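You operate a simulated robot arm through the tools that you are given. There is no shell and no other tool. Be economical: measure what you need, move in short steps, check, and stop when the job is done.

Carry out the task below with a simulated robot arm. There is one attempt and no reset: what you move stays moved.

## Task
Clip both packets shut: red clip on the green one, blue clip on the orange one.
Fine: press each clip's lever down till it locks.

It is judged by the outcome, as a careful person would: the job done as asked, and still so three seconds after it is handed in. It fails if anything else is knocked over, pushed out of place, dropped, spilled or broken.

## Robot
A 7-joint arm with a two-finger parallel gripper, fixed in place. Base frame: the origin is at the foot of the arm, x ahead of it, y to its left, z up; the work surface is at about z = 0. Units: m, degrees, N and s.
With the tool pointing down near the work surface it reaches from about 0.24 to 0.62 m from the base axis. Its first joint turns from -66.0 to 66.0 degrees. Payload 2.6 kg.
The tool frame sits at the grasp point between the pads (the TCP): z along the fingers, y along the line on which they close. The tips reach 0.03 m beyond it. Largest opening 0.094 m; finger width 0.028, thickness 0.01; the body of the gripper, 0.05 by 0.096 m, starts 0.055 m behind the TCP.
Orientation is that of the tool frame in the base frame, as [roll, pitch, yaw] about the fixed x, y, z axes, in that order (R = Rz(yaw) Ry(pitch) Rx(roll)). With the fingers straight down and closing along the base's y, the tool's x points along the base's -x, its y along +y and its z along -z.

## Interface
- The arm moves only by the tool arm_command. Its argument "plan" is a list that holds one entry, the list of rows, each a list of 7 numbers: the turn, a rotation vector about the tool's x, y, z in rad, then the shift along the tool's x, y, z in m, then the opening, from 0 (shut) to 1 (fully open). In form: [[[ax, ay, az, dx, dy, dz, jaw], ...]]. A call has 1 to 12 rows; each row shifts and turns the commanded pose from where the row before left it, along the tool's axes as they then stand. A row lasts 0.2 s, in which the tool goes at most 0.05 m and 8.6 degrees; a call with a longer step from one row to the next is refused whole, and so is a gripper value outside its range. Where a pose cannot be reached the arm comes as near as it can. A force on the tool above 40 N (or 10 N above the force at the start of the call, whichever is more), or a blocked arm, ends the call early, and 0.2 s more pass. Each finger travels about 0.072 m/s and halts on what it meets, pressing with about 31 N; the grip force reading is that of the motor and also rises with nothing between the fingers. The clock runs only during rows and for 0.2 s after the last one: add rows that do not move to give the fingers time. The reply holds the time, the measured pose of the TCP, the force on the tool along the base axes, the opening and the grip force, in the units named above and with some noise.
- Cameras (640 x 400 px; columns grow to the right, rows downward): "scene" is fixed at [0.0394, 0.4319, 0.5718]; the picture's right is [-0.73, -0.69, 0.00], its down [-0.34, 0.36, -0.87] and it looks along [0.59, -0.63, -0.50] (base axes); focal length 312 px, centre (320, 200). "wrist" rides on the gripper at [-0.037, 0, -0.058] in the tool frame; the picture's right is [0.00, -1.00, 0.00], its down [0.97, 0.00, -0.24] and it looks along [0.24, 0.00, 0.97] (tool axes); focal length 218 px, centre (320, 200).
- get_image(camera): a new picture of that camera. It takes no simulated time.
- point_at(camera, pixels): for up to 12 pixels [column, row] of the newest picture of that camera ("zoom" is the newest enlarged one), the place [x, y, z] in the base frame of the surface seen there, good to about 0.003 m. It takes no simulated time.
- enlarge(camera, box): a new picture of the part [left, top, right, bottom] of that camera's present view, enlarged. It takes no simulated time.
- job_done(): hands the job in; it is judged then, once.

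Go step by step. Measure first, check grasps and placings, and put right what went wrong. The budget is 80 turns and 34 pictures, counting those below and the enlarged ones. Unless the task says otherwise, let go and move clear before handing in, and close with one line.

The tools are called after "Emit:" by a JSON object that holds its "fn" and its "kwargs". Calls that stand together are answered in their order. arm_command: Moves the arm, as the interface text tells. Its arguments: {"type":"object","properties":{"plan":{"type":"array"}},"required":["plan"]} The other tools are called the same way: get_image (camera) takes a picture; point_at (camera, pixels) gives the place of the surface under pixels of a picture; enlarge (camera, box) takes an enlarged picture of a part of a camera's view; job_done () hands the job in.

At the start:

```text
time: 0.0
eef_pos: [0.3309, 0.0274, 0.3266]
tool_rot: [179.9, 0.0, 180.0]
force: [-0.7, -0.4, 0.3]
gripper_width: 0.0942
gripper_force: 0.1
```

scene: 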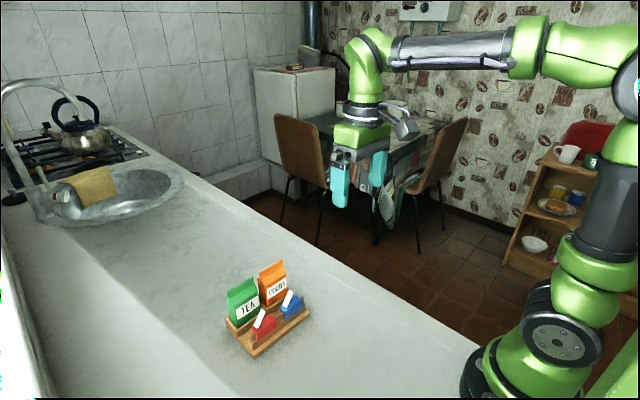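
wrist: 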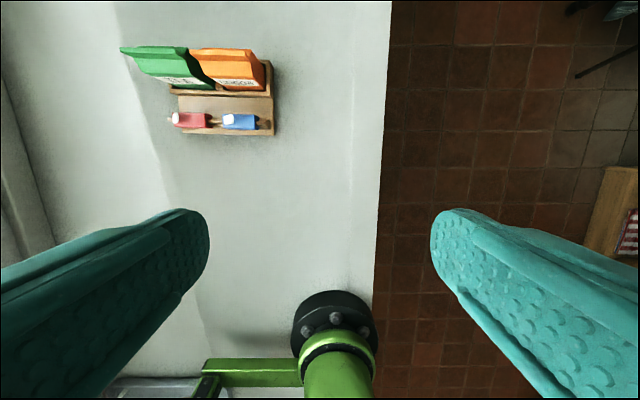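

The start pictures show a tray with the green (TEA) and orange packets at about (240-275, 290) and the red and blue clips in front of them. I'll look closer first.

Emit:
{"fn": "enlarge", "kwargs": {"camera": "scene", "box": [210, 245, 330, 365]}}

Emit:
{"fn": "enlarge", "kwargs": {"camera": "wrist", "box": [110, 30, 290, 150]}}

```text
3.33 times, centred on (270, 305) of scene
```

zoom: 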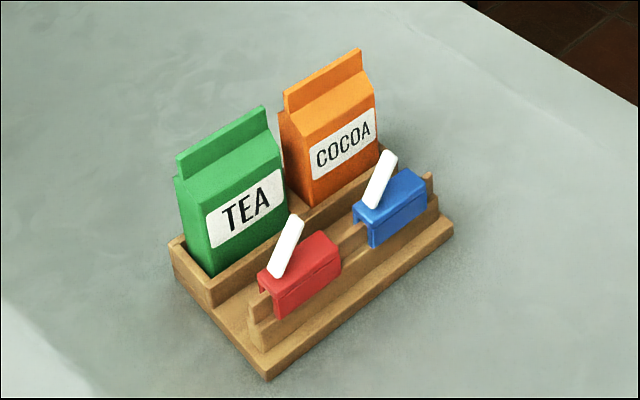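

```text
3.33 times, centred on (200, 90) of wrist
```

zoom: 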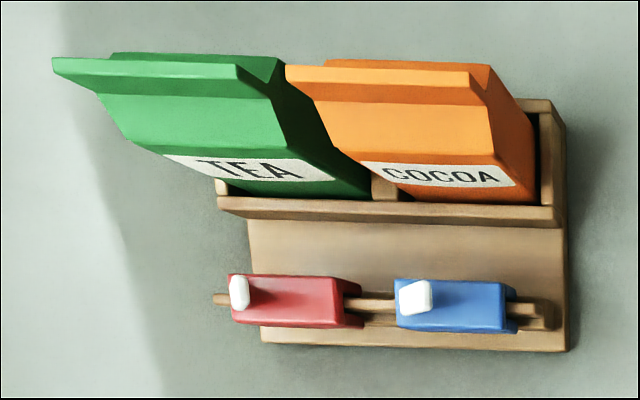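

The clips straddle a rail along y, with the white levers raised, and the packet fins also run along y. Next I'll measure key points in the wrist zoom.

Emit:
{"fn": "point_at", "kwargs": {"camera": "zoom", "pixels": [[60, 66], [236, 72], [150, 75], [290, 74], [465, 78], [380, 76], [238, 295], [340, 300], [405, 320], [500, 305], [418, 298], [237, 285]]}}

Emit:
{"fn": "point_at", "kwargs": {"camera": "scene", "pixels": [[264, 312], [259, 325], [291, 294], [285, 304], [230, 293], [257, 280], [263, 273], [283, 263], [275, 322], [292, 312], [268, 322], [299, 309]]}}

Emit:
{"fn": "point_at", "kwargs": {"camera": "zoom", "pixels": [[230, 278], [234, 318], [322, 280], [345, 320], [398, 282], [505, 285], [400, 324], [505, 330], [215, 300], [530, 310], [300, 240], [480, 340]]}}

```text
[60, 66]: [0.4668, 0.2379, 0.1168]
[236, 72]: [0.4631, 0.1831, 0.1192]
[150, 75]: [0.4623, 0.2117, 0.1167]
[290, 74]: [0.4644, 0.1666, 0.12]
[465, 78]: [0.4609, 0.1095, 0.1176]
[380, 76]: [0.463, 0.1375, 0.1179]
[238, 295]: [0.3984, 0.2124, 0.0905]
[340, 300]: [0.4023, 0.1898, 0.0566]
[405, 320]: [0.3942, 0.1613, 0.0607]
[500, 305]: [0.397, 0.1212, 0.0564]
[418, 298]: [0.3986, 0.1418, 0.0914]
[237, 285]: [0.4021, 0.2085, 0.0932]
```

```text
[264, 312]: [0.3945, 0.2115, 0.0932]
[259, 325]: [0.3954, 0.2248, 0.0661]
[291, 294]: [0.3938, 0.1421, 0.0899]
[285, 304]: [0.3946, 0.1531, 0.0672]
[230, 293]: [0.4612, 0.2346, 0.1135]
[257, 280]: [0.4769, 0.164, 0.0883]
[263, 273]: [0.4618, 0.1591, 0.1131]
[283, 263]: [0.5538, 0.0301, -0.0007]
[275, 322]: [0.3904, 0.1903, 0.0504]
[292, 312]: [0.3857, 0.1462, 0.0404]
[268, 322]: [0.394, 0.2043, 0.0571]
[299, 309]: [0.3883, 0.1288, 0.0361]
```

```text
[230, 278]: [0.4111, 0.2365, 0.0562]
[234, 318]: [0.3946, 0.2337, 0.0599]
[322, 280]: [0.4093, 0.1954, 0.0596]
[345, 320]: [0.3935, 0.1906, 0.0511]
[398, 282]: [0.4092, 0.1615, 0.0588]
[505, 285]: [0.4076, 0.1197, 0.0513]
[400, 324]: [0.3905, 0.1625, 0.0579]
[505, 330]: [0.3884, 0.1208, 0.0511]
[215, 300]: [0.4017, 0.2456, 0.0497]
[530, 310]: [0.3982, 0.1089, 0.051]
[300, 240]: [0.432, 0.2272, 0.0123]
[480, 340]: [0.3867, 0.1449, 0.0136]
```

Both fins sit at x≈0.463 with tops at z≈0.118. The clips are at x≈0.400, red at y≈0.213 and blue at y≈0.141. I'll turn the gripper so it closes along x.

Emit:
{"fn": "arm_command", "kwargs": {"plan": [[[0, 0, -0.1428, 0, 0, 0, 1], [0, 0, -0.1428, 0, 0, 0, 1], [0, 0, -0.1428, 0, 0, 0, 1], [0, 0, -0.1428, 0, 0, 0, 1], [0, 0, -0.1428, 0, 0, 0, 0.45], [0, 0, -0.1428, 0, 0, 0, 0.45], [0, 0, -0.1428, 0, 0, 0, 0.45], [0, 0, -0.1428, 0, 0, 0, 0.45], [0, 0, -0.1428, 0, 0, 0, 0.45], [0, 0, -0.1428, 0, 0, 0, 0.45], [0, 0, -0.1428, 0, 0, 0, 0.45]]]}}

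Emit:
{"fn": "arm_command", "kwargs": {"plan": [[[0, 0, 0, -0.031, -0.0115, 0.02, 0.45], [0, 0, 0, -0.031, -0.0115, 0.02, 0.45], [0, 0, 0, -0.031, -0.0115, 0.02, 0.45], [0, 0, 0, -0.031, -0.0115, 0.02, 0.45], [0, 0, 0, -0.031, -0.0115, 0.02, 0.45], [0, 0, 0, -0.031, -0.0115, 0.02, 0.45], [0, 0, 0, 0, 0, 0, 0.45]]]}}

Emit:
{"fn": "get_image", "kwargs": {"camera": "wrist"}}

Emit:
{"fn": "enlarge", "kwargs": {"camera": "scene", "box": [210, 245, 330, 365]}}

```text
time: 2.4
eef_pos: [0.3283, 0.0288, 0.3268]
tool_rot: [180.0, 0.0, -89.9]
force: [0.2, -0.4, 0.0]
gripper_width: 0.0425
gripper_force: 0.1
```

```text
time: 4.0
eef_pos: [0.3979, 0.2147, 0.2071]
tool_rot: [-179.9, 0.0, -90.1]
force: [0.3, 0.1, -0.3]
gripper_width: 0.0424
gripper_force: 0.0
```

```text
29 pictures are left
```

wrist: 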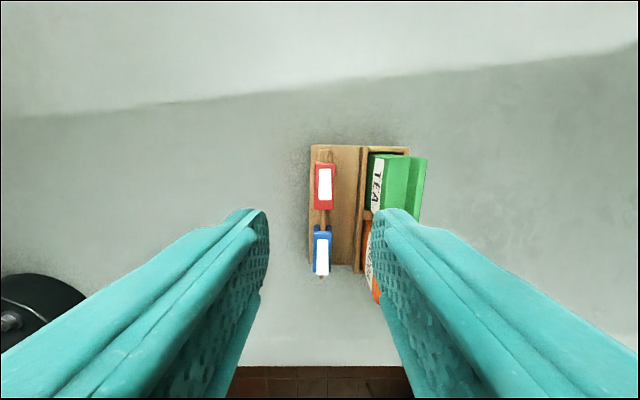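

```text
3.33 times, centred on (270, 305) of scene
```

zoom: 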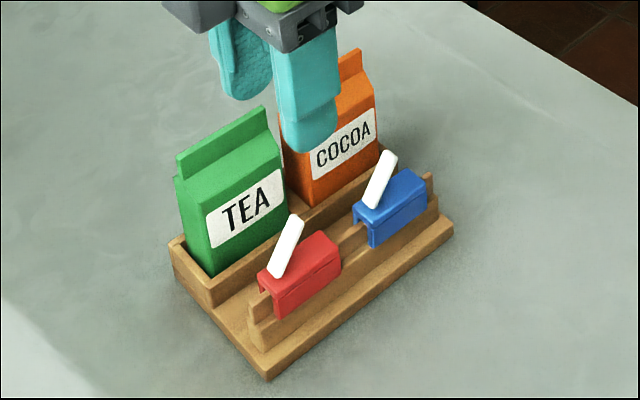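

The gripper is over the red clip (wrist column 325, about 4 mm to the right of centre). I'll measure clip height, clip bottom, packet front and fin base before descending.

Emit:
{"fn": "point_at", "kwargs": {"camera": "zoom", "pixels": [[274, 292], [276, 316], [340, 270], [338, 258], [310, 255], [272, 275], [296, 222], [248, 300], [300, 305], [200, 175], [183, 178], [235, 255]]}}

Emit:
{"fn": "point_at", "kwargs": {"camera": "wrist", "pixels": [[325, 170], [325, 197], [317, 167], [333, 167], [317, 205], [333, 205], [363, 175], [395, 170], [407, 170], [421, 170], [314, 255], [331, 255]]}}

Emit:
{"fn": "point_at", "kwargs": {"camera": "zoom", "pixels": [[180, 162], [186, 182], [225, 158], [265, 110], [270, 130], [362, 55], [365, 75], [285, 95], [292, 115], [370, 245], [372, 222], [425, 195]]}}

Emit:
{"fn": "enlarge", "kwargs": {"camera": "wrist", "box": [290, 130, 440, 290]}}

```text
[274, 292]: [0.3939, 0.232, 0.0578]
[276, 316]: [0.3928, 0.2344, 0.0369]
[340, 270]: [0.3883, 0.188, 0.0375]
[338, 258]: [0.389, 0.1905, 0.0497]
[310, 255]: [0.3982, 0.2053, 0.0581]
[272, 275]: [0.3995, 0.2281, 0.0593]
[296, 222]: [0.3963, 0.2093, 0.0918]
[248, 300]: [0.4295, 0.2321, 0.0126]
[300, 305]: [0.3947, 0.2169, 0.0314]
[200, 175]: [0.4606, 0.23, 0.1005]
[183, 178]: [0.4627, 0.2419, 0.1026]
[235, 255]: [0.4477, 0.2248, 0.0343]
```

```text
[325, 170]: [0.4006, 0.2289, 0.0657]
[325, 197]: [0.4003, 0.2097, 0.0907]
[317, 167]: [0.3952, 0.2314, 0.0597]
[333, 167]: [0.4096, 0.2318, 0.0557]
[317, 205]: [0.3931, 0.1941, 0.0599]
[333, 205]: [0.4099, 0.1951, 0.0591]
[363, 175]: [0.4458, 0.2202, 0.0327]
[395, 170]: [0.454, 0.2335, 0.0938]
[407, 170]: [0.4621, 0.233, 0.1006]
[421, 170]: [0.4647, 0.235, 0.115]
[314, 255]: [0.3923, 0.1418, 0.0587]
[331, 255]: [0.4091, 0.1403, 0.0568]
```

```text
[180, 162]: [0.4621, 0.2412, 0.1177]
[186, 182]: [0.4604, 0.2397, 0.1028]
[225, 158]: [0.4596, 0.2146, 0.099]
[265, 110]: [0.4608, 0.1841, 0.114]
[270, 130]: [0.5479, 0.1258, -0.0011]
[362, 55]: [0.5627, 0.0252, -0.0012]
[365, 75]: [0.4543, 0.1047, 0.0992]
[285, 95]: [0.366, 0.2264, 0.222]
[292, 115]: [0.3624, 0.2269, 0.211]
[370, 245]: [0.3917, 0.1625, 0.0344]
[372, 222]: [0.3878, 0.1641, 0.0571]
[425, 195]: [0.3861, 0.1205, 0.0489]
```

```text
2.50 times, centred on (365, 210) of wrist
```

zoom: 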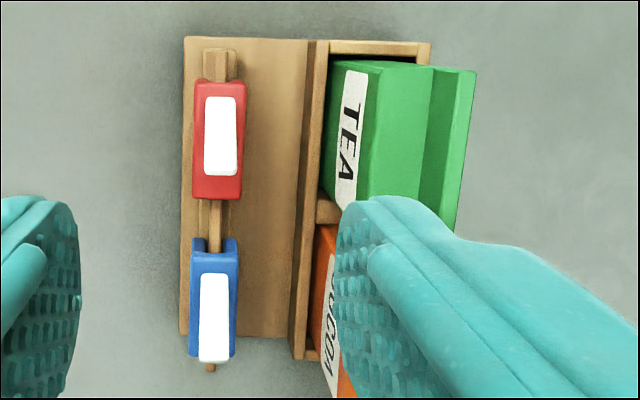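

The clip spans x 0.390–0.410, y 0.190–0.235 and z 0.036–0.060, and the fin spans z 0.100–0.118. I'll descend over the red clip to TCP z≈0.071 without closing yet.

Emit:
{"fn": "arm_command", "kwargs": {"plan": [[[0, 0, 0, 0.002, -0.0025, 0.02, 0.45], [0, 0, 0, 0, 0, 0.025, 0.45], [0, 0, 0, 0, 0, 0.025, 0.45], [0, 0, 0, 0, 0, 0.025, 0.45], [0, 0, 0, 0, 0, 0.02, 0.45], [0, 0, 0, 0, 0, 0.012, 0.45], [0, 0, 0, 0, 0, 0.009, 0.45], [0, 0, 0, 0, 0, 0, 0.45]]]}}

Emit:
{"fn": "enlarge", "kwargs": {"camera": "scene", "box": [210, 245, 330, 365]}}

Emit:
{"fn": "get_image", "kwargs": {"camera": "wrist"}}

```text
time: 5.8
eef_pos: [0.4021, 0.2115, 0.0707]
tool_rot: [-180.0, 0.1, -90.1]
force: [0.2, -0.1, -1.2]
gripper_width: 0.0423
gripper_force: 0.1
```

```text
3.33 times, centred on (270, 305) of scene
```

zoom: 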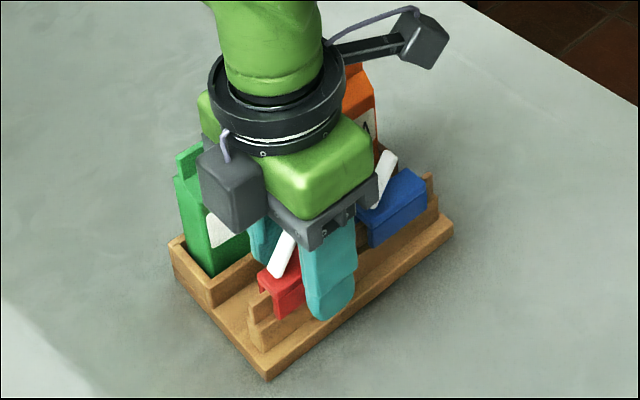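

```text
25 pictures are left
```

wrist: 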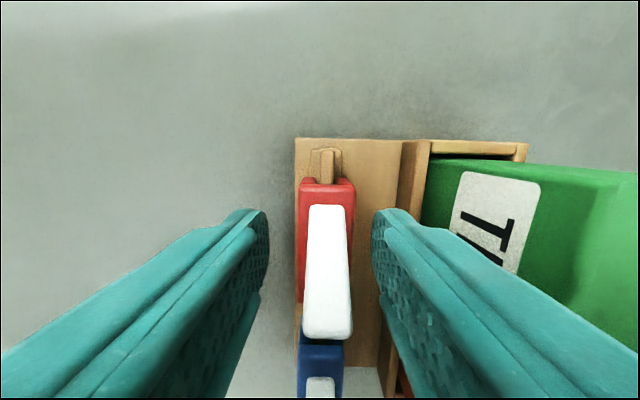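

The fingers straddle the red clip, whose edges are at wrist columns 298–354, between pads at 268 and 373. I'll close on it.

Emit:
{"fn": "arm_command", "kwargs": {"plan": [[[0, 0, 0, 0, 0, 0, 0.3], [0, 0, 0, 0, 0, 0, 0.2], [0, 0, 0, 0, 0, 0, 0.1], [0, 0, 0, 0, 0, 0, 0.1], [0, 0, 0, 0, 0, 0, 0.1]]]}}

```text
time: 7.0
eef_pos: [0.4016, 0.2125, 0.0717]
tool_rot: [-179.9, -0.1, -90.1]
force: [3.6, -0.1, 0.2]
gripper_width: 0.0187
gripper_force: 31.0
```

The grip holds at 18.7 mm with 31 N. I'll lift straight up and check.

Emit:
{"fn": "arm_command", "kwargs": {"plan": [[[0, 0, 0, 0, 0, -0.008, 0.1], [0, 0, 0, 0, 0, -0.015, 0.1], [0, 0, 0, 0, 0, -0.02, 0.1], [0, 0, 0, 0, 0, -0.02, 0.1], [0, 0, 0, 0, 0, -0.02, 0.1], [0, 0, 0, 0, 0, -0.022, 0.1], [0, 0, 0, 0, 0, 0, 0.1]]]}}

Emit:
{"fn": "enlarge", "kwargs": {"camera": "scene", "box": [190, 205, 350, 365]}}

Emit:
{"fn": "get_image", "kwargs": {"camera": "wrist"}}

```text
time: 8.6
eef_pos: [0.4013, 0.2109, 0.1757]
tool_rot: [-180.0, 0.1, -90.0]
force: [0.1, 0.2, 0.4]
gripper_width: 0.0188
gripper_force: 30.8
```

```text
2.50 times, centred on (270, 285) of scene
```

zoom: 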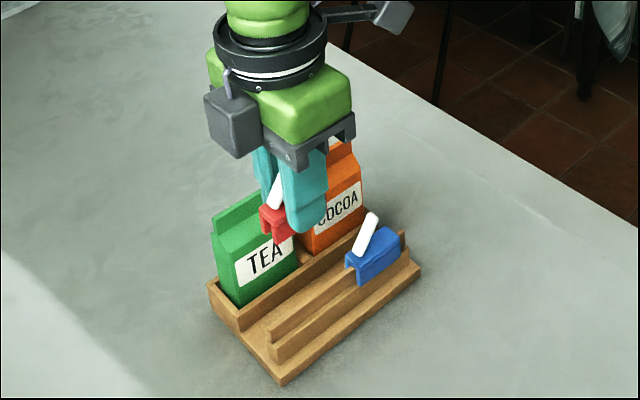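

```text
23 pictures are left
```

wrist: 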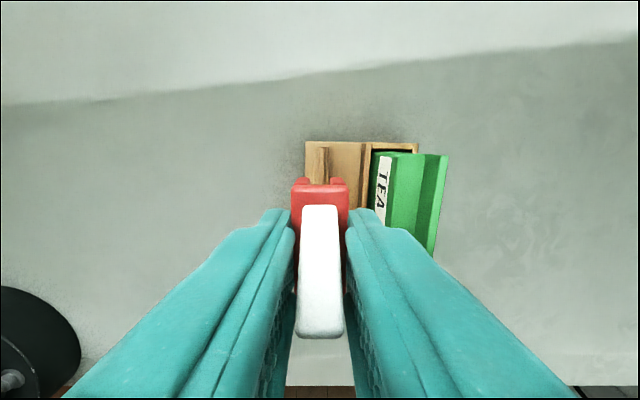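

The clip is held squarely and centred at column 320. I'll measure the green fin's edges before moving across.

Emit:
{"fn": "point_at", "kwargs": {"camera": "wrist", "pixels": [[447, 157], [443, 157], [439, 157], [434, 157], [428, 157], [423, 157], [446, 170], [440, 190], [437, 215], [430, 180], [310, 180], [340, 182]]}}

Emit:
{"fn": "enlarge", "kwargs": {"camera": "wrist", "box": [360, 135, 460, 235]}}

```text
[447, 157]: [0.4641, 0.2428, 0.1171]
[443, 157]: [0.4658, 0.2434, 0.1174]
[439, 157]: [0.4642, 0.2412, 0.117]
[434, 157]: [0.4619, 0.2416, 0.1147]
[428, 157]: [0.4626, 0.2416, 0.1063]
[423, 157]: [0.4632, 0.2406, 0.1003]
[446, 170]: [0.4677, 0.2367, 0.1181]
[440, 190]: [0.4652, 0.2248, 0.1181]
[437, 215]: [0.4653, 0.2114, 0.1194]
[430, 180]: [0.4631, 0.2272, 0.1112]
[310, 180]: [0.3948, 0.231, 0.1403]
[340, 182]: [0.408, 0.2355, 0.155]
```

```text
4.00 times, centred on (410, 185) of wrist
```

zoom: 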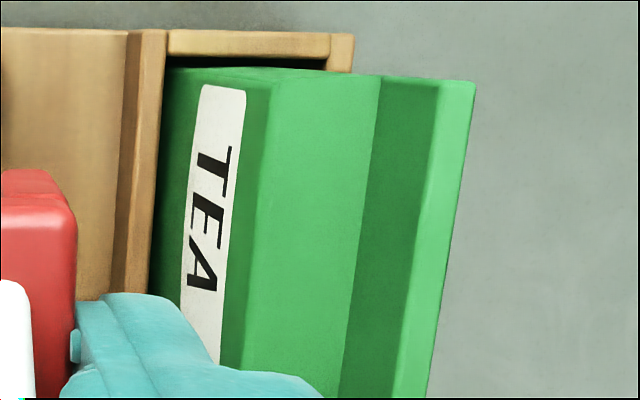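

The fin top is at columns 440–449, which puts it about 0.065 m in +x from the clip's centreline. I'll move across at this height and check the alignment.

Emit:
{"fn": "arm_command", "kwargs": {"plan": [[[0, 0, 0, 0, -0.02, 0, 0.1], [0, 0, 0, 0, -0.02, 0, 0.1], [0, 0, 0, 0, -0.015, 0, 0.1], [0, 0, 0, -0.001, -0.01, 0, 0.1], [0, 0, 0, 0, 0, 0.01, 0.1], [0, 0, 0, 0, 0, 0, 0.1]]]}}

Emit:
{"fn": "get_image", "kwargs": {"camera": "wrist"}}

Emit:
{"fn": "enlarge", "kwargs": {"camera": "scene", "box": [200, 225, 310, 335]}}

```text
time: 10.0
eef_pos: [0.4663, 0.213, 0.1652]
tool_rot: [-180.0, -0.1, -90.0]
force: [0.6, 0.1, -0.3]
gripper_width: 0.019
gripper_force: 31.4
```

```text
21 pictures are left
```

wrist: 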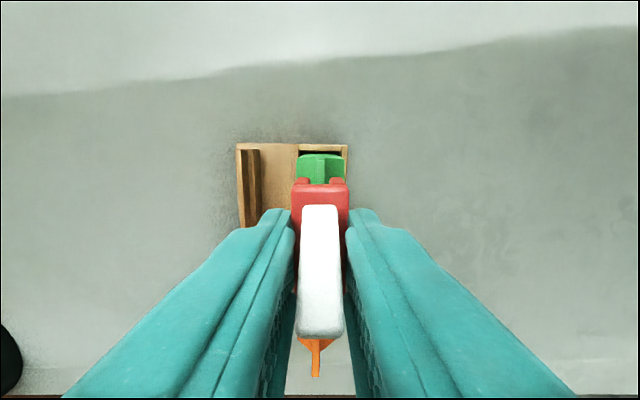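

```text
3.64 times, centred on (255, 280) of scene
```

zoom: 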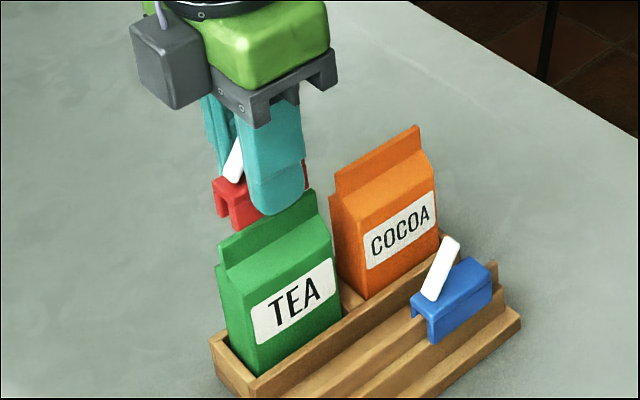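

The clip is over the green fin. I'll enlarge the wrist view around (320, 170) to check centring.

Emit:
{"fn": "enlarge", "kwargs": {"camera": "wrist", "box": [285, 140, 355, 210]}}

```text
5.71 times, centred on (320, 175) of wrist
```

zoom: 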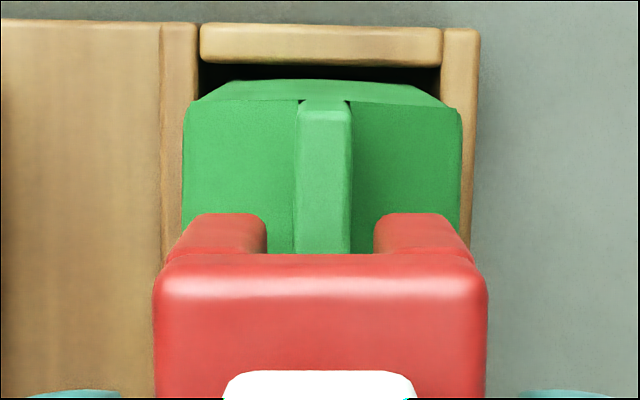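

The fin (297–350) is centred in the clip's slot (266–374) to about 0.3 mm. I'll lower slowly until it seats.

Emit:
{"fn": "arm_command", "kwargs": {"plan": [[[0, 0, 0, 0, 0, 0.008, 0.1], [0, 0, 0, 0, 0, 0.008, 0.1], [0, 0, 0, 0, 0, 0.005, 0.1], [0, 0, 0, 0, 0, 0.002, 0.1], [0, 0, 0, 0, 0, 0, 0.1]]]}}

Emit:
{"fn": "arm_command", "kwargs": {"plan": [[[0, 0, 0, 0, 0, 0.0015, 0.1], [0, 0, 0, 0, 0, 0, 0.1]]]}}

```text
time: 11.2
eef_pos: [0.466, 0.2128, 0.1417]
tool_rot: [-180.0, 0.0, -90.1]
force: [0.0, 0.0, 0.8]
gripper_width: 0.0189
gripper_force: 30.9
```

```text
time: 11.8
eef_pos: [0.4664, 0.2142, 0.141]
tool_rot: [180.0, 0.0, -89.9]
force: [-1.3, -0.5, -0.6]
gripper_width: 0.0189
gripper_force: 31.2
```

There is no contact yet at z≈0.141. I'll continue in small steps.

Emit:
{"fn": "arm_command", "kwargs": {"plan": [[[0, 0, 0, 0, 0, 0.0015, 0.1], [0, 0, 0, 0, 0, 0, 0.1]]]}}

Emit:
{"fn": "arm_command", "kwargs": {"plan": [[[0, 0, 0, 0, 0, 0.0015, 0.1], [0, 0, 0, 0, 0, 0, 0.1]]]}}

Emit:
{"fn": "enlarge", "kwargs": {"camera": "scene", "box": [200, 245, 290, 335]}}

```text
time: 12.4
eef_pos: [0.4668, 0.2121, 0.14]
tool_rot: [180.0, 0.0, -90.0]
force: [-0.8, 0.4, -0.4]
gripper_width: 0.0187
gripper_force: 31.3
```

```text
time: 13.0
eef_pos: [0.4665, 0.2124, 0.1378]
tool_rot: [179.9, -0.1, -89.9]
force: [0.4, -0.2, -0.3]
gripper_width: 0.0187
gripper_force: 31.6
```

```text
4.44 times, centred on (245, 290) of scene
```

zoom: 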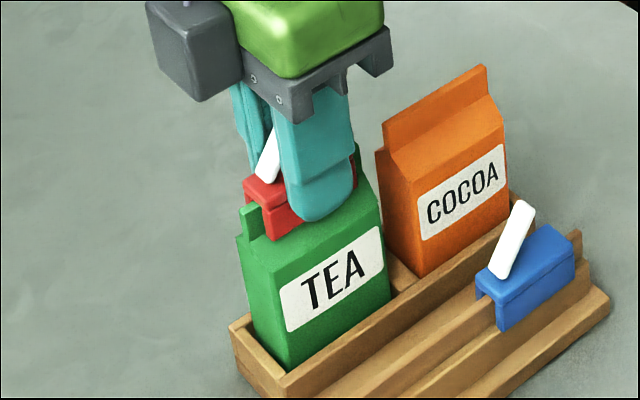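

The clip straddles the fin and is nearly down. I'll keep going until contact shows.

Emit:
{"fn": "arm_command", "kwargs": {"plan": [[[0, 0, 0, 0, 0, 0.0015, 0.1], [0, 0, 0, 0, 0, 0, 0.1]]]}}

Emit:
{"fn": "arm_command", "kwargs": {"plan": [[[0, 0, 0, 0, 0, 0.0015, 0.1], [0, 0, 0, 0, 0, 0, 0.1]]]}}

Emit:
{"fn": "arm_command", "kwargs": {"plan": [[[0, 0, 0, 0, 0, 0.001, 0.1], [0, 0, 0, 0, 0, 0, 0.1]]]}}

```text
time: 13.6
eef_pos: [0.4658, 0.2136, 0.1371]
tool_rot: [-179.8, 0.0, -90.0]
force: [-1.2, 0.5, 6.8]
gripper_width: 0.019
gripper_force: 31.6
```

```text
time: 14.2
eef_pos: [0.4669, 0.214, 0.138]
tool_rot: [-179.9, 0.1, -90.1]
force: [-2.0, 0.3, 21.7]
gripper_width: 0.0187
gripper_force: 31.0
```

```text
time: 14.8
eef_pos: [0.4668, 0.2122, 0.1373]
tool_rot: [-179.7, 0.1, -90.0]
force: [-2.1, -0.7, 29.1]
gripper_width: 0.0188
gripper_force: 31.0
```

The clip is seated, with force rising to 29 N at z≈0.137. I'll unload, open and rise straight up.

Emit:
{"fn": "arm_command", "kwargs": {"plan": [[[0, 0, 0, 0, 0, -0.0025, 0.1], [0, 0, 0, 0, 0, 0, 0.25], [0, 0, 0, 0, 0, 0, 0.35], [0, 0, 0, 0, 0, 0, 0.45], [0, 0, 0, 0, 0, -0.01, 0.45], [0, 0, 0, 0, 0, -0.02, 0.45], [0, 0, 0, 0, 0, -0.02, 0.45], [0, 0, 0, 0, 0, -0.02, 0.45], [0, 0, 0, 0, 0, -0.01, 0.45], [0, 0, 0, 0, 0, 0, 0.45]]]}}

Emit:
{"fn": "enlarge", "kwargs": {"camera": "scene", "box": [200, 245, 290, 335]}}

```text
time: 17.0
eef_pos: [0.4662, 0.2121, 0.217]
tool_rot: [179.9, 0.0, -90.1]
force: [-0.3, -0.1, 0.1]
gripper_width: 0.0424
gripper_force: 0.0
```

```text
4.44 times, centred on (245, 290) of scene
```

zoom: 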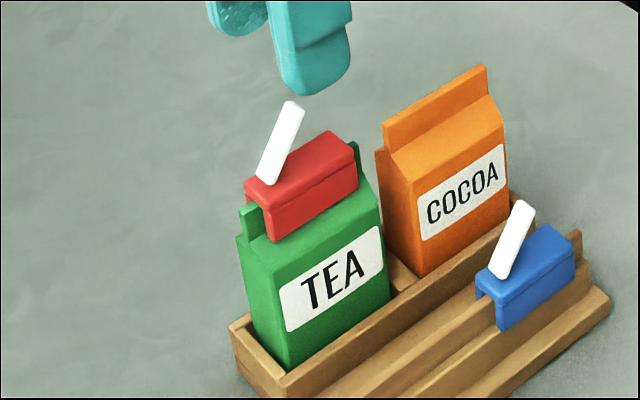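

The red clip sits straight on the green fin. I'll measure its lever and close the fingers for pressing.

Emit:
{"fn": "point_at", "kwargs": {"camera": "zoom", "pixels": [[293, 103], [290, 112], [266, 180], [310, 165], [345, 140], [255, 195], [357, 165], [355, 150]]}}

Emit:
{"fn": "arm_command", "kwargs": {"plan": [[[0, 0, 0, 0.007, 0, 0.01, 0.2], [0, 0, 0, 0, 0, 0.01, 0], [0, 0, 0, 0, 0, 0, 0], [0, 0, 0, 0, 0, 0, 0]]]}}

```text
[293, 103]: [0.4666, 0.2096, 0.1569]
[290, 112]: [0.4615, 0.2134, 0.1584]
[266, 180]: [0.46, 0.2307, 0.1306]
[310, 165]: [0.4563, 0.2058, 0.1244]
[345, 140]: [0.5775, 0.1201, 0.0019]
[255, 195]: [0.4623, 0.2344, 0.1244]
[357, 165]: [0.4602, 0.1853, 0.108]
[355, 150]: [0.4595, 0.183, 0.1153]
```

```text
time: 18.0
eef_pos: [0.4672, 0.2059, 0.1961]
tool_rot: [180.0, -0.1, -89.9]
force: [0.3, 1.1, 1.0]
gripper_width: 0.0002
gripper_force: 31.3
```

The lever tip is at z≈0.159 and the closed fingertips are at z≈0.166, just above it. I'll press down, drifting slightly toward −y to follow the lever's arc.

Emit:
{"fn": "arm_command", "kwargs": {"plan": [[[0, 0, 0, 0, 0, 0.005, 0], [0, 0, 0, 0, 0, 0.004, 0], [0, 0, 0, 0.002, 0, 0.004, 0], [0, 0, 0, 0.002, 0, 0.004, 0], [0, 0, 0, 0.002, 0, 0.004, 0], [0, 0, 0, 0, 0, 0, 0]]]}}

Emit:
{"fn": "enlarge", "kwargs": {"camera": "scene", "box": [200, 245, 290, 335]}}

```text
time: 19.4
eef_pos: [0.4668, 0.1986, 0.1749]
tool_rot: [180.0, 0.1, -90.0]
force: [-0.3, -0.1, 0.4]
gripper_width: 0.0003
gripper_force: 31.1
```

```text
4.44 times, centred on (245, 290) of scene
```

zoom: 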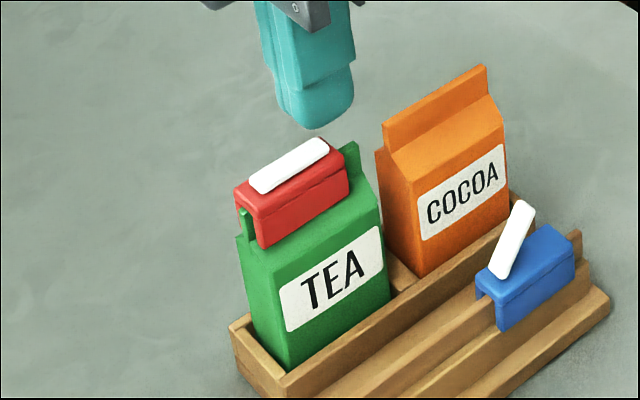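

The lever now looks flat at (290, 165) while the fingers are still above it, and the clip seems to have shifted a little. I'll measure before pressing further.

Emit:
{"fn": "point_at", "kwargs": {"camera": "zoom", "pixels": [[325, 145], [255, 185], [290, 165], [245, 195], [340, 170], [342, 185], [266, 235], [247, 225], [348, 150], [262, 215]]}}

Emit:
{"fn": "get_image", "kwargs": {"camera": "wrist"}}

```text
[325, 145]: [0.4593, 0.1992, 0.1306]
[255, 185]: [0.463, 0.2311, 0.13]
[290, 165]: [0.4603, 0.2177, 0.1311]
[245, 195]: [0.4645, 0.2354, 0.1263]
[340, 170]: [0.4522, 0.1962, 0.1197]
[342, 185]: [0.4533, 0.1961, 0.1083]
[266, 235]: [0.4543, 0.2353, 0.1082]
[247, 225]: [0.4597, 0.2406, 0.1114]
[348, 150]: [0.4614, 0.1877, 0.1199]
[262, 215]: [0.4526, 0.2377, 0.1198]
```

```text
15 pictures are left
```

wrist: 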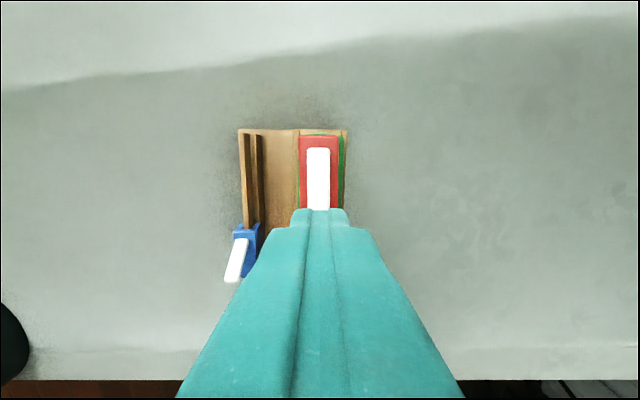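

The lever is down at z≈0.131. The clip moved about 3 mm along the fin and is still well on it. I'll press firmly to be sure it locks.

Emit:
{"fn": "arm_command", "kwargs": {"plan": [[[0, 0, 0, 0, 0, 0.005, 0], [0, 0, 0, 0, 0, 0.005, 0], [0, 0, 0, 0, 0, 0.002, 0], [0, 0, 0, 0, 0, 0.001, 0], [0, 0, 0, 0, 0, 0, 0]]]}}

Emit:
{"fn": "arm_command", "kwargs": {"plan": [[[0, 0, 0, 0, 0, 0.0015, 0], [0, 0, 0, 0, 0, 0, 0]]]}}

Emit:
{"fn": "arm_command", "kwargs": {"plan": [[[0, 0, 0, 0, 0, 0.001, 0], [0, 0, 0, 0, 0, 0, 0]]]}}

```text
time: 20.6
eef_pos: [0.4661, 0.1997, 0.1614]
tool_rot: [-179.9, 0.1, -90.1]
force: [-0.5, 0.3, 1.0]
gripper_width: 0.0
gripper_force: 31.0
```

```text
time: 21.2
eef_pos: [0.4657, 0.2005, 0.1608]
tool_rot: [-180.0, 0.0, -90.0]
force: [-0.5, 0.8, 0.8]
gripper_width: 0.0001
gripper_force: 31.0
```

```text
time: 21.8
eef_pos: [0.4678, 0.2, 0.1607]
tool_rot: [-179.9, 0.0, -90.0]
force: [0.2, -0.9, 3.1]
gripper_width: 0.0
gripper_force: 31.4
```

Contact is just starting at z≈0.1605, so I'll press a bit more.

Emit:
{"fn": "arm_command", "kwargs": {"plan": [[[0, 0, 0, 0, 0, 0.0015, 0], [0, 0, 0, 0, 0, 0.0005, 0], [0, 0, 0, 0, 0, 0, 0]]]}}

Emit:
{"fn": "arm_command", "kwargs": {"plan": [[[0, 0, 0, 0, 0, -0.004, 0], [0, 0, 0, 0, 0, -0.02, 0], [0, 0, 0, 0, 0, -0.03, 0.2], [0, 0, 0, 0, 0, -0.02, 0.45], [0, 0, 0, 0, 0, 0, 0.45]]]}}

Emit:
{"fn": "enlarge", "kwargs": {"camera": "scene", "box": [205, 250, 305, 350]}}

Emit:
{"fn": "enlarge", "kwargs": {"camera": "wrist", "box": [220, 120, 380, 280]}}

```text
time: 22.6
eef_pos: [0.468, 0.2005, 0.1603]
tool_rot: [-179.8, 0.1, -90.1]
force: [-0.6, -1.5, 18.0]
gripper_width: 0.0
gripper_force: 31.0
```

```text
time: 23.8
eef_pos: [0.4644, 0.1989, 0.2328]
tool_rot: [179.9, 0.0, -90.0]
force: [-0.2, -0.5, 0.7]
gripper_width: 0.0423
gripper_force: 0.1
```

```text
4.00 times, centred on (255, 300) of scene
```

zoom: 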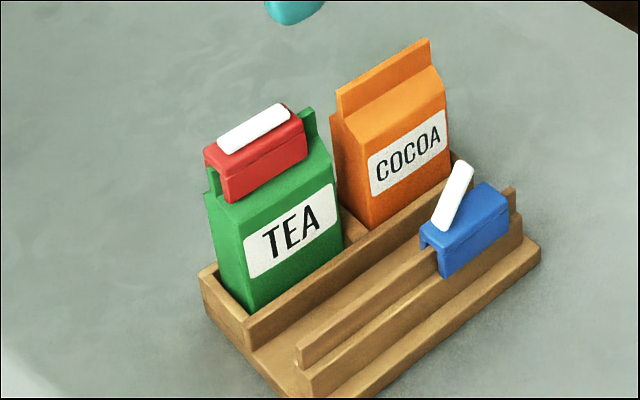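

```text
2.50 times, centred on (300, 200) of wrist
```

zoom: 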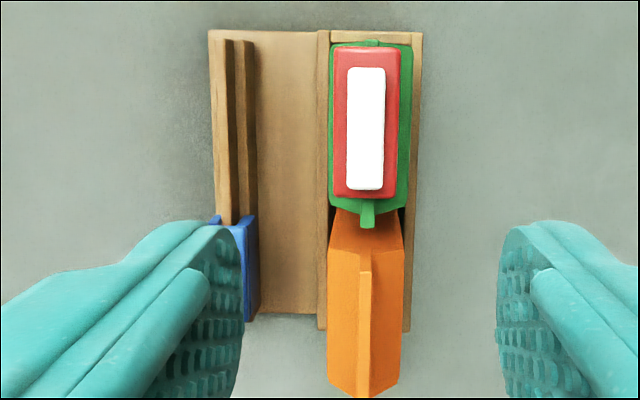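

The red lever is flat and locked. I'll move over the blue clip at x≈0.4015, y≈0.141.

Emit:
{"fn": "arm_command", "kwargs": {"plan": [[[0, 0, 0, 0.015, 0.016, 0, 0.45], [0, 0, 0, 0.015, 0.017, 0, 0.45], [0, 0, 0, 0.015, 0.016, 0, 0.45], [0, 0, 0, 0.014, 0.016, 0.01, 0.45], [0, 0, 0, 0, 0, 0.025, 0.45], [0, 0, 0, 0, 0, 0.025, 0.45], [0, 0, 0, 0, 0, 0, 0.45]]]}}

Emit:
{"fn": "get_image", "kwargs": {"camera": "wrist"}}

```text
time: 25.4
eef_pos: [0.4009, 0.1408, 0.1714]
tool_rot: [180.0, -0.1, -90.1]
force: [0.3, -0.5, 0.2]
gripper_width: 0.0422
gripper_force: 0.0
```

```text
12 pictures are left
```

wrist: 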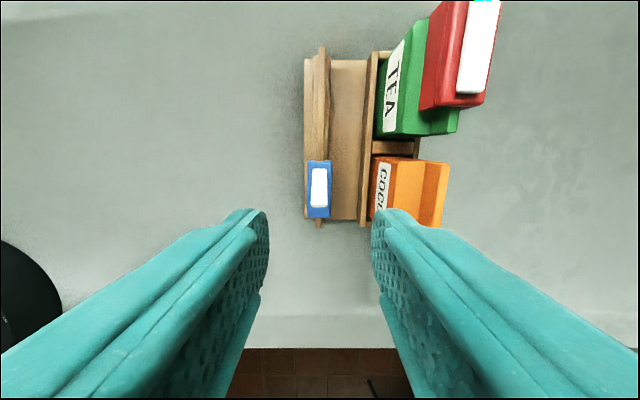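

The blue clip is centred at column 319. I'll descend and grip as with the red one.

Emit:
{"fn": "arm_command", "kwargs": {"plan": [[[0, 0, 0, 0, 0, 0.025, 0.45], [0, 0, 0, 0, 0, 0.025, 0.45], [0, 0, 0, 0, 0, 0.025, 0.45], [0, 0, 0, 0, 0, 0.015, 0.45], [0, 0, 0, 0, 0, 0.01, 0.45], [0, 0, 0, 0, 0, 0, 0.45]]]}}

Emit:
{"fn": "get_image", "kwargs": {"camera": "wrist"}}

```text
time: 26.8
eef_pos: [0.4007, 0.1408, 0.0719]
tool_rot: [-180.0, 0.1, -89.9]
force: [0.4, 1.0, 0.0]
gripper_width: 0.0424
gripper_force: 0.0
```

```text
11 pictures are left
```

wrist: 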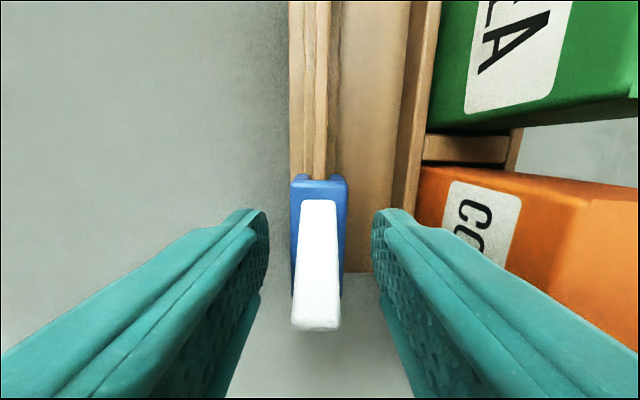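

The blue clip spans columns 291–347, centred between the pads. I'll close and lift.

Emit:
{"fn": "arm_command", "kwargs": {"plan": [[[0, 0, 0, 0, 0, 0, 0.3], [0, 0, 0, 0, 0, 0, 0.2], [0, 0, 0, 0, 0, 0, 0.1], [0, 0, 0, 0, 0, 0, 0.1], [0, 0, 0, 0, 0, 0, 0.1]]]}}

Emit:
{"fn": "arm_command", "kwargs": {"plan": [[[0, 0, 0, 0, 0, -0.008, 0.1], [0, 0, 0, 0, 0, -0.015, 0.1], [0, 0, 0, 0, 0, -0.02, 0.1], [0, 0, 0, 0, 0, -0.02, 0.1], [0, 0, 0, 0, 0, -0.02, 0.1], [0, 0, 0, 0, 0, -0.022, 0.1], [0, 0, 0, 0, 0, 0, 0.1]]]}}

Emit:
{"fn": "get_image", "kwargs": {"camera": "wrist"}}

```text
time: 28.0
eef_pos: [0.4004, 0.141, 0.0727]
tool_rot: [180.0, -0.1, -90.0]
force: [1.0, -0.2, 0.3]
gripper_width: 0.0186
gripper_force: 31.3
```

```text
time: 29.6
eef_pos: [0.3993, 0.1395, 0.1767]
tool_rot: [179.9, 0.0, -90.0]
force: [-1.1, 0.5, 0.4]
gripper_width: 0.019
gripper_force: 31.7
```

```text
10 pictures are left
```

wrist: 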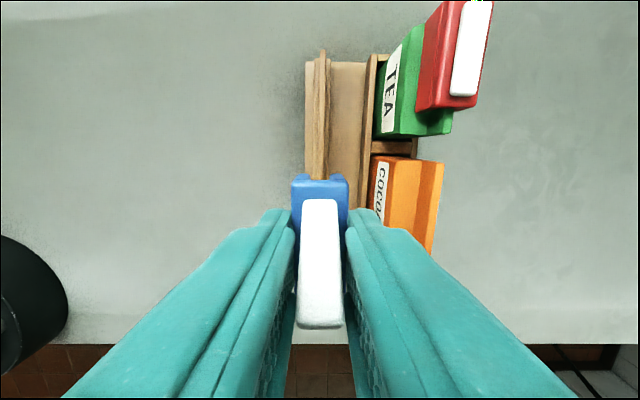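

The blue clip is held squarely, and the orange fin appears at columns ~434–443. I'll move across and check centring.

Emit:
{"fn": "arm_command", "kwargs": {"plan": [[[0, 0, 0, 0, -0.02, 0, 0.1], [0, 0, 0, 0.001, -0.02, 0, 0.1], [0, 0, 0, 0.002, -0.015, 0, 0.1], [0, 0, 0, 0, -0.0085, 0, 0.1], [0, 0, 0, 0, 0, 0.01, 0.1], [0, 0, 0, 0, 0, 0, 0.1]]]}}

Emit:
{"fn": "enlarge", "kwargs": {"camera": "wrist", "box": [285, 140, 355, 210]}}

```text
time: 31.0
eef_pos: [0.4654, 0.136, 0.167]
tool_rot: [-180.0, 0.1, -90.2]
force: [0.0, -0.2, 0.5]
gripper_width: 0.0188
gripper_force: 30.6
```

```text
5.71 times, centred on (320, 175) of wrist
```

zoom: 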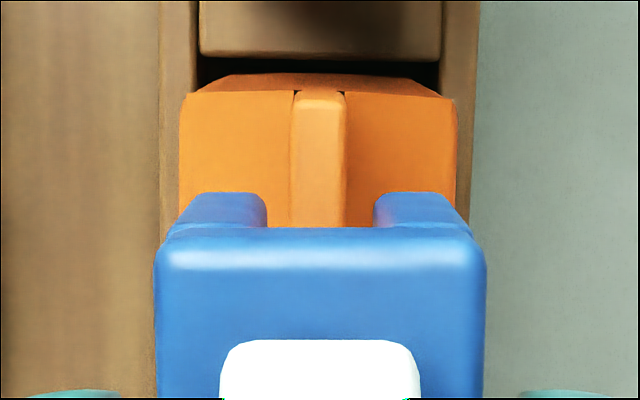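

The fin (292–346) is centred in the slot (266–374). I'll lower it.

Emit:
{"fn": "arm_command", "kwargs": {"plan": [[[0, 0, 0, 0, 0, 0.008, 0.1], [0, 0, 0, 0, 0, 0.008, 0.1], [0, 0, 0, 0, 0, 0.006, 0.1], [0, 0, 0, 0, 0, 0.004, 0.1], [0, 0, 0, 0, 0, 0, 0.1]]]}}

Emit:
{"fn": "arm_command", "kwargs": {"plan": [[[0, 0, 0, 0, 0, 0.0015, 0.1], [0, 0, 0, 0, 0, 0, 0.1]]]}}

Emit:
{"fn": "arm_command", "kwargs": {"plan": [[[0, 0, 0, 0, 0, 0.0015, 0.1], [0, 0, 0, 0, 0, 0, 0.1]]]}}

```text
time: 32.2
eef_pos: [0.4639, 0.1381, 0.1411]
tool_rot: [180.0, 0.0, -90.0]
force: [-0.6, 0.6, 0.3]
gripper_width: 0.0186
gripper_force: 31.0
```

```text
time: 32.8
eef_pos: [0.4647, 0.1379, 0.1401]
tool_rot: [-180.0, 0.0, -90.0]
force: [-1.1, -0.2, 0.2]
gripper_width: 0.0189
gripper_force: 31.1
```

```text
time: 33.4
eef_pos: [0.4644, 0.1376, 0.1387]
tool_rot: [180.0, 0.0, -90.0]
force: [0.0, 0.2, 0.9]
gripper_width: 0.019
gripper_force: 30.5
```

No contact yet, so I'll take further small steps.

Emit:
{"fn": "arm_command", "kwargs": {"plan": [[[0, 0, 0, 0, 0, 0.0015, 0.1], [0, 0, 0, 0, 0, 0, 0.1]]]}}

Emit:
{"fn": "arm_command", "kwargs": {"plan": [[[0, 0, 0, 0, 0, 0.0012, 0.1], [0, 0, 0, 0, 0, 0, 0.1]]]}}

Emit:
{"fn": "arm_command", "kwargs": {"plan": [[[0, 0, 0, 0, 0, 0.0008, 0.1], [0, 0, 0, 0, 0, 0, 0.1]]]}}

```text
time: 34.0
eef_pos: [0.4647, 0.138, 0.1391]
tool_rot: [-179.8, 0.0, -90.1]
force: [-2.5, -0.5, 12.6]
gripper_width: 0.0194
gripper_force: 31.3
```

```text
time: 34.6
eef_pos: [0.466, 0.1379, 0.138]
tool_rot: [-179.7, 0.0, -90.1]
force: [-3.3, -1.6, 29.6]
gripper_width: 0.0191
gripper_force: 30.7
```

```text
time: 35.2
eef_pos: [0.4661, 0.1381, 0.1379]
tool_rot: [-179.7, 0.1, -90.0]
force: [-2.7, -0.9, 29.4]
gripper_width: 0.0188
gripper_force: 30.8
```

It is seated (29 N at z≈0.138). I'll unload, open and rise.

Emit:
{"fn": "arm_command", "kwargs": {"plan": [[[0, 0, 0, 0, 0, -0.0025, 0.1], [0, 0, 0, 0, 0, 0, 0.25], [0, 0, 0, 0, 0, 0, 0.35], [0, 0, 0, 0, 0, 0, 0.45], [0, 0, 0, 0, 0, -0.01, 0.45], [0, 0, 0, 0, 0, -0.02, 0.45], [0, 0, 0, 0, 0, -0.02, 0.45], [0, 0, 0, 0, 0, -0.02, 0.45], [0, 0, 0, 0, 0, -0.01, 0.45], [0, 0, 0, 0, 0, 0, 0.45]]]}}

Emit:
{"fn": "enlarge", "kwargs": {"camera": "scene", "box": [205, 245, 305, 345]}}

```text
time: 37.4
eef_pos: [0.4649, 0.1371, 0.2178]
tool_rot: [-180.0, 0.0, -90.0]
force: [-0.5, -0.1, -0.4]
gripper_width: 0.0421
gripper_force: 0.0
```

```text
4.00 times, centred on (255, 295) of scene
```

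zoom: 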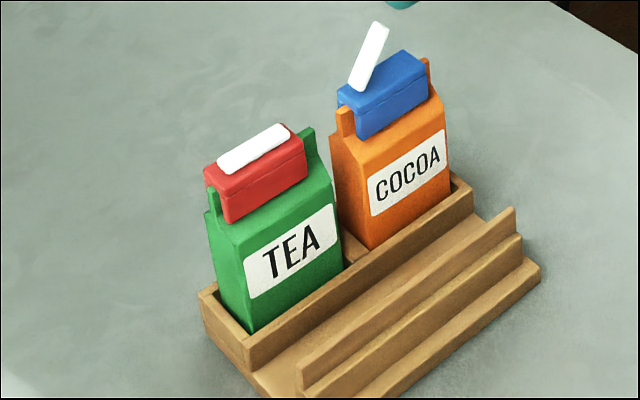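

The blue clip is seated on the orange fin. I'll repeat the same pressing motion.

Emit:
{"fn": "arm_command", "kwargs": {"plan": [[[0, 0, 0, 0.007, 0, 0.01, 0.2], [0, 0, 0, 0, 0, 0.01, 0], [0, 0, 0, 0, 0, 0, 0], [0, 0, 0, 0, 0, 0, 0]]]}}

Emit:
{"fn": "arm_command", "kwargs": {"plan": [[[0, 0, 0, 0, 0, 0.005, 0], [0, 0, 0, 0, 0, 0.004, 0], [0, 0, 0, 0.002, 0, 0.004, 0], [0, 0, 0, 0.002, 0, 0.004, 0], [0, 0, 0, 0.002, 0, 0.004, 0], [0, 0, 0, 0, 0, 0, 0]]]}}

Emit:
{"fn": "enlarge", "kwargs": {"camera": "scene", "box": [205, 245, 305, 345]}}

```text
time: 38.4
eef_pos: [0.4638, 0.1315, 0.1966]
tool_rot: [180.0, 0.0, -90.2]
force: [-0.2, 1.4, 0.1]
gripper_width: 0.0002
gripper_force: 31.1
```

```text
time: 39.8
eef_pos: [0.4642, 0.1251, 0.1758]
tool_rot: [180.0, 0.0, -90.1]
force: [0.2, -0.4, 0.1]
gripper_width: 0.0
gripper_force: 31.4
```

```text
4.00 times, centred on (255, 295) of scene
```

zoom: 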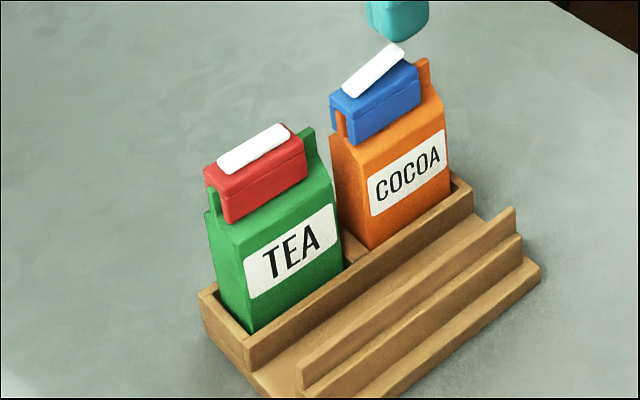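

The lever is part-way down and the clip slid a few mm toward +y, still on the fin. I'll continue straight down with a slight −y drift.

Emit:
{"fn": "arm_command", "kwargs": {"plan": [[[0, 0, 0, 0.001, 0, 0.004, 0], [0, 0, 0, 0.001, 0, 0.004, 0], [0, 0, 0, 0, 0, 0.004, 0], [0, 0, 0, 0, 0, 0.0015, 0], [0, 0, 0, 0, 0, 0, 0]]]}}

Emit:
{"fn": "arm_command", "kwargs": {"plan": [[[0, 0, 0, 0, 0, 0.0015, 0], [0, 0, 0, 0, 0, 0, 0]]]}}

Emit:
{"fn": "enlarge", "kwargs": {"camera": "scene", "box": [205, 245, 305, 345]}}

```text
time: 41.0
eef_pos: [0.4647, 0.1226, 0.163]
tool_rot: [-180.0, 0.1, -90.0]
force: [-0.7, -0.6, 0.5]
gripper_width: 0.0
gripper_force: 30.6
```

```text
time: 41.6
eef_pos: [0.4642, 0.1225, 0.1616]
tool_rot: [180.0, 0.1, -89.9]
force: [-0.5, -0.6, 0.5]
gripper_width: 0.0
gripper_force: 31.0
```

```text
4.00 times, centred on (255, 295) of scene
```

zoom: 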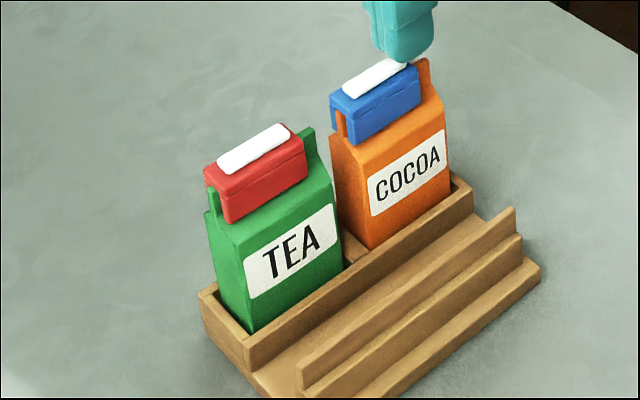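

The lever is nearly flat, so I'll press until the force rises.

Emit:
{"fn": "arm_command", "kwargs": {"plan": [[[0, 0, 0, 0, 0, 0.0015, 0], [0, 0, 0, 0, 0, 0.001, 0], [0, 0, 0, 0, 0, 0, 0]]]}}

Emit:
{"fn": "arm_command", "kwargs": {"plan": [[[0, 0, 0, 0, 0, 0.001, 0], [0, 0, 0, 0, 0, 0.0005, 0], [0, 0, 0, 0, 0, 0, 0]]]}}

```text
time: 42.4
eef_pos: [0.4658, 0.1226, 0.1599]
tool_rot: [-179.8, 0.0, -89.9]
force: [-1.2, -1.3, 14.2]
gripper_width: 0.0001
gripper_force: 31.1
```

```text
time: 43.2
eef_pos: [0.4657, 0.1229, 0.159]
tool_rot: [-179.8, 0.1, -90.1]
force: [-0.5, -2.0, 28.5]
gripper_width: 0.0001
gripper_force: 30.6
```

The press reached 28 N, harder than on the red clip (18 N). I'll rise clear and inspect.

Emit:
{"fn": "arm_command", "kwargs": {"plan": [[[0, 0, 0, 0, 0, -0.004, 0], [0, 0, 0, 0, 0, -0.02, 0], [0, 0, 0, 0, 0, -0.03, 0], [0, 0, 0, 0, 0, -0.03, 0], [0, 0, 0, 0, 0, -0.02, 0], [0, 0, 0, 0, 0, 0, 0], [0, 0, 0, 0, 0, 0, 0], [0, 0, 0, 0, 0, 0, 0]]]}}

Emit:
{"fn": "enlarge", "kwargs": {"camera": "scene", "box": [215, 245, 295, 325]}}

Emit:
{"fn": "get_image", "kwargs": {"camera": "wrist"}}

```text
time: 45.0
eef_pos: [0.4661, 0.1222, 0.2614]
tool_rot: [-180.0, 0.0, -90.0]
force: [-0.1, 0.1, 0.1]
gripper_width: 0.0
gripper_force: 31.1
```

```text
5.00 times, centred on (255, 285) of scene
```

zoom: 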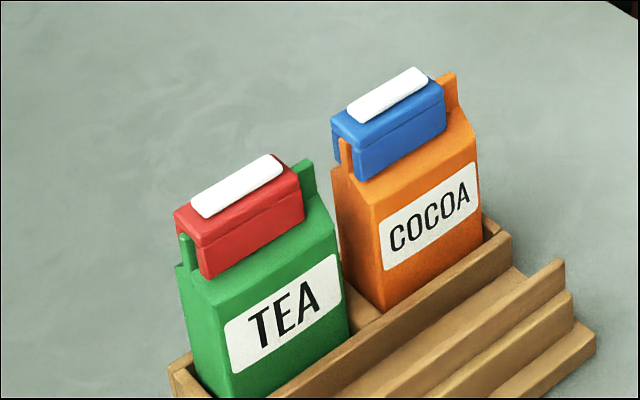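

```text
4 pictures are left
```

wrist: 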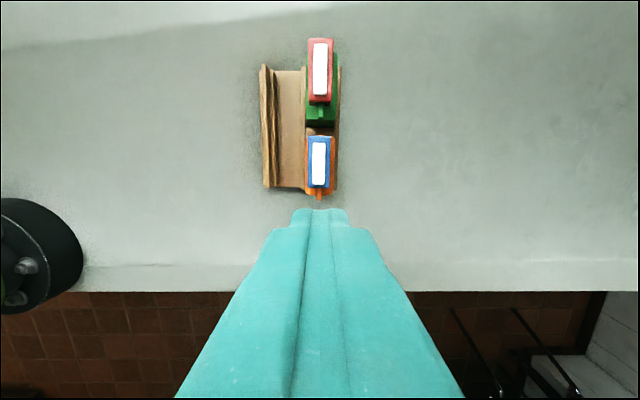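

Both levers look flat. I'll compare heights along each one to confirm.

Emit:
{"fn": "point_at", "kwargs": {"camera": "zoom", "pixels": [[355, 113], [385, 95], [418, 75], [345, 128], [435, 95], [200, 210], [235, 190], [272, 164], [188, 225], [292, 185]]}}

```text
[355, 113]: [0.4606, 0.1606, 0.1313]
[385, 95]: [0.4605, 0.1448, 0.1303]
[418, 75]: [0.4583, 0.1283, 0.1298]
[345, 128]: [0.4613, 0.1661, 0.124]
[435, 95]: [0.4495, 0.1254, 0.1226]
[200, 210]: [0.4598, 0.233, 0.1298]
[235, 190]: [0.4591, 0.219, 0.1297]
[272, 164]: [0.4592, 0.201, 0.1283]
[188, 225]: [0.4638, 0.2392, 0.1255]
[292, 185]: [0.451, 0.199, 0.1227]
```

Both levers lie level at z≈0.130 along their whole length. The clips are on the right fins, the packets are upright in the tray, and the arm is clear, so I'm handing in.

Emit:
{"fn": "job_done", "kwargs": {}}

```text
The job is handed in.
```

The red clip is on the green packet and the blue clip is on the orange one. Both levers are pressed flat and look locked, and nothing else was disturbed; each clip slid a few millimetres along its packet's top edge while its lever was pressed.
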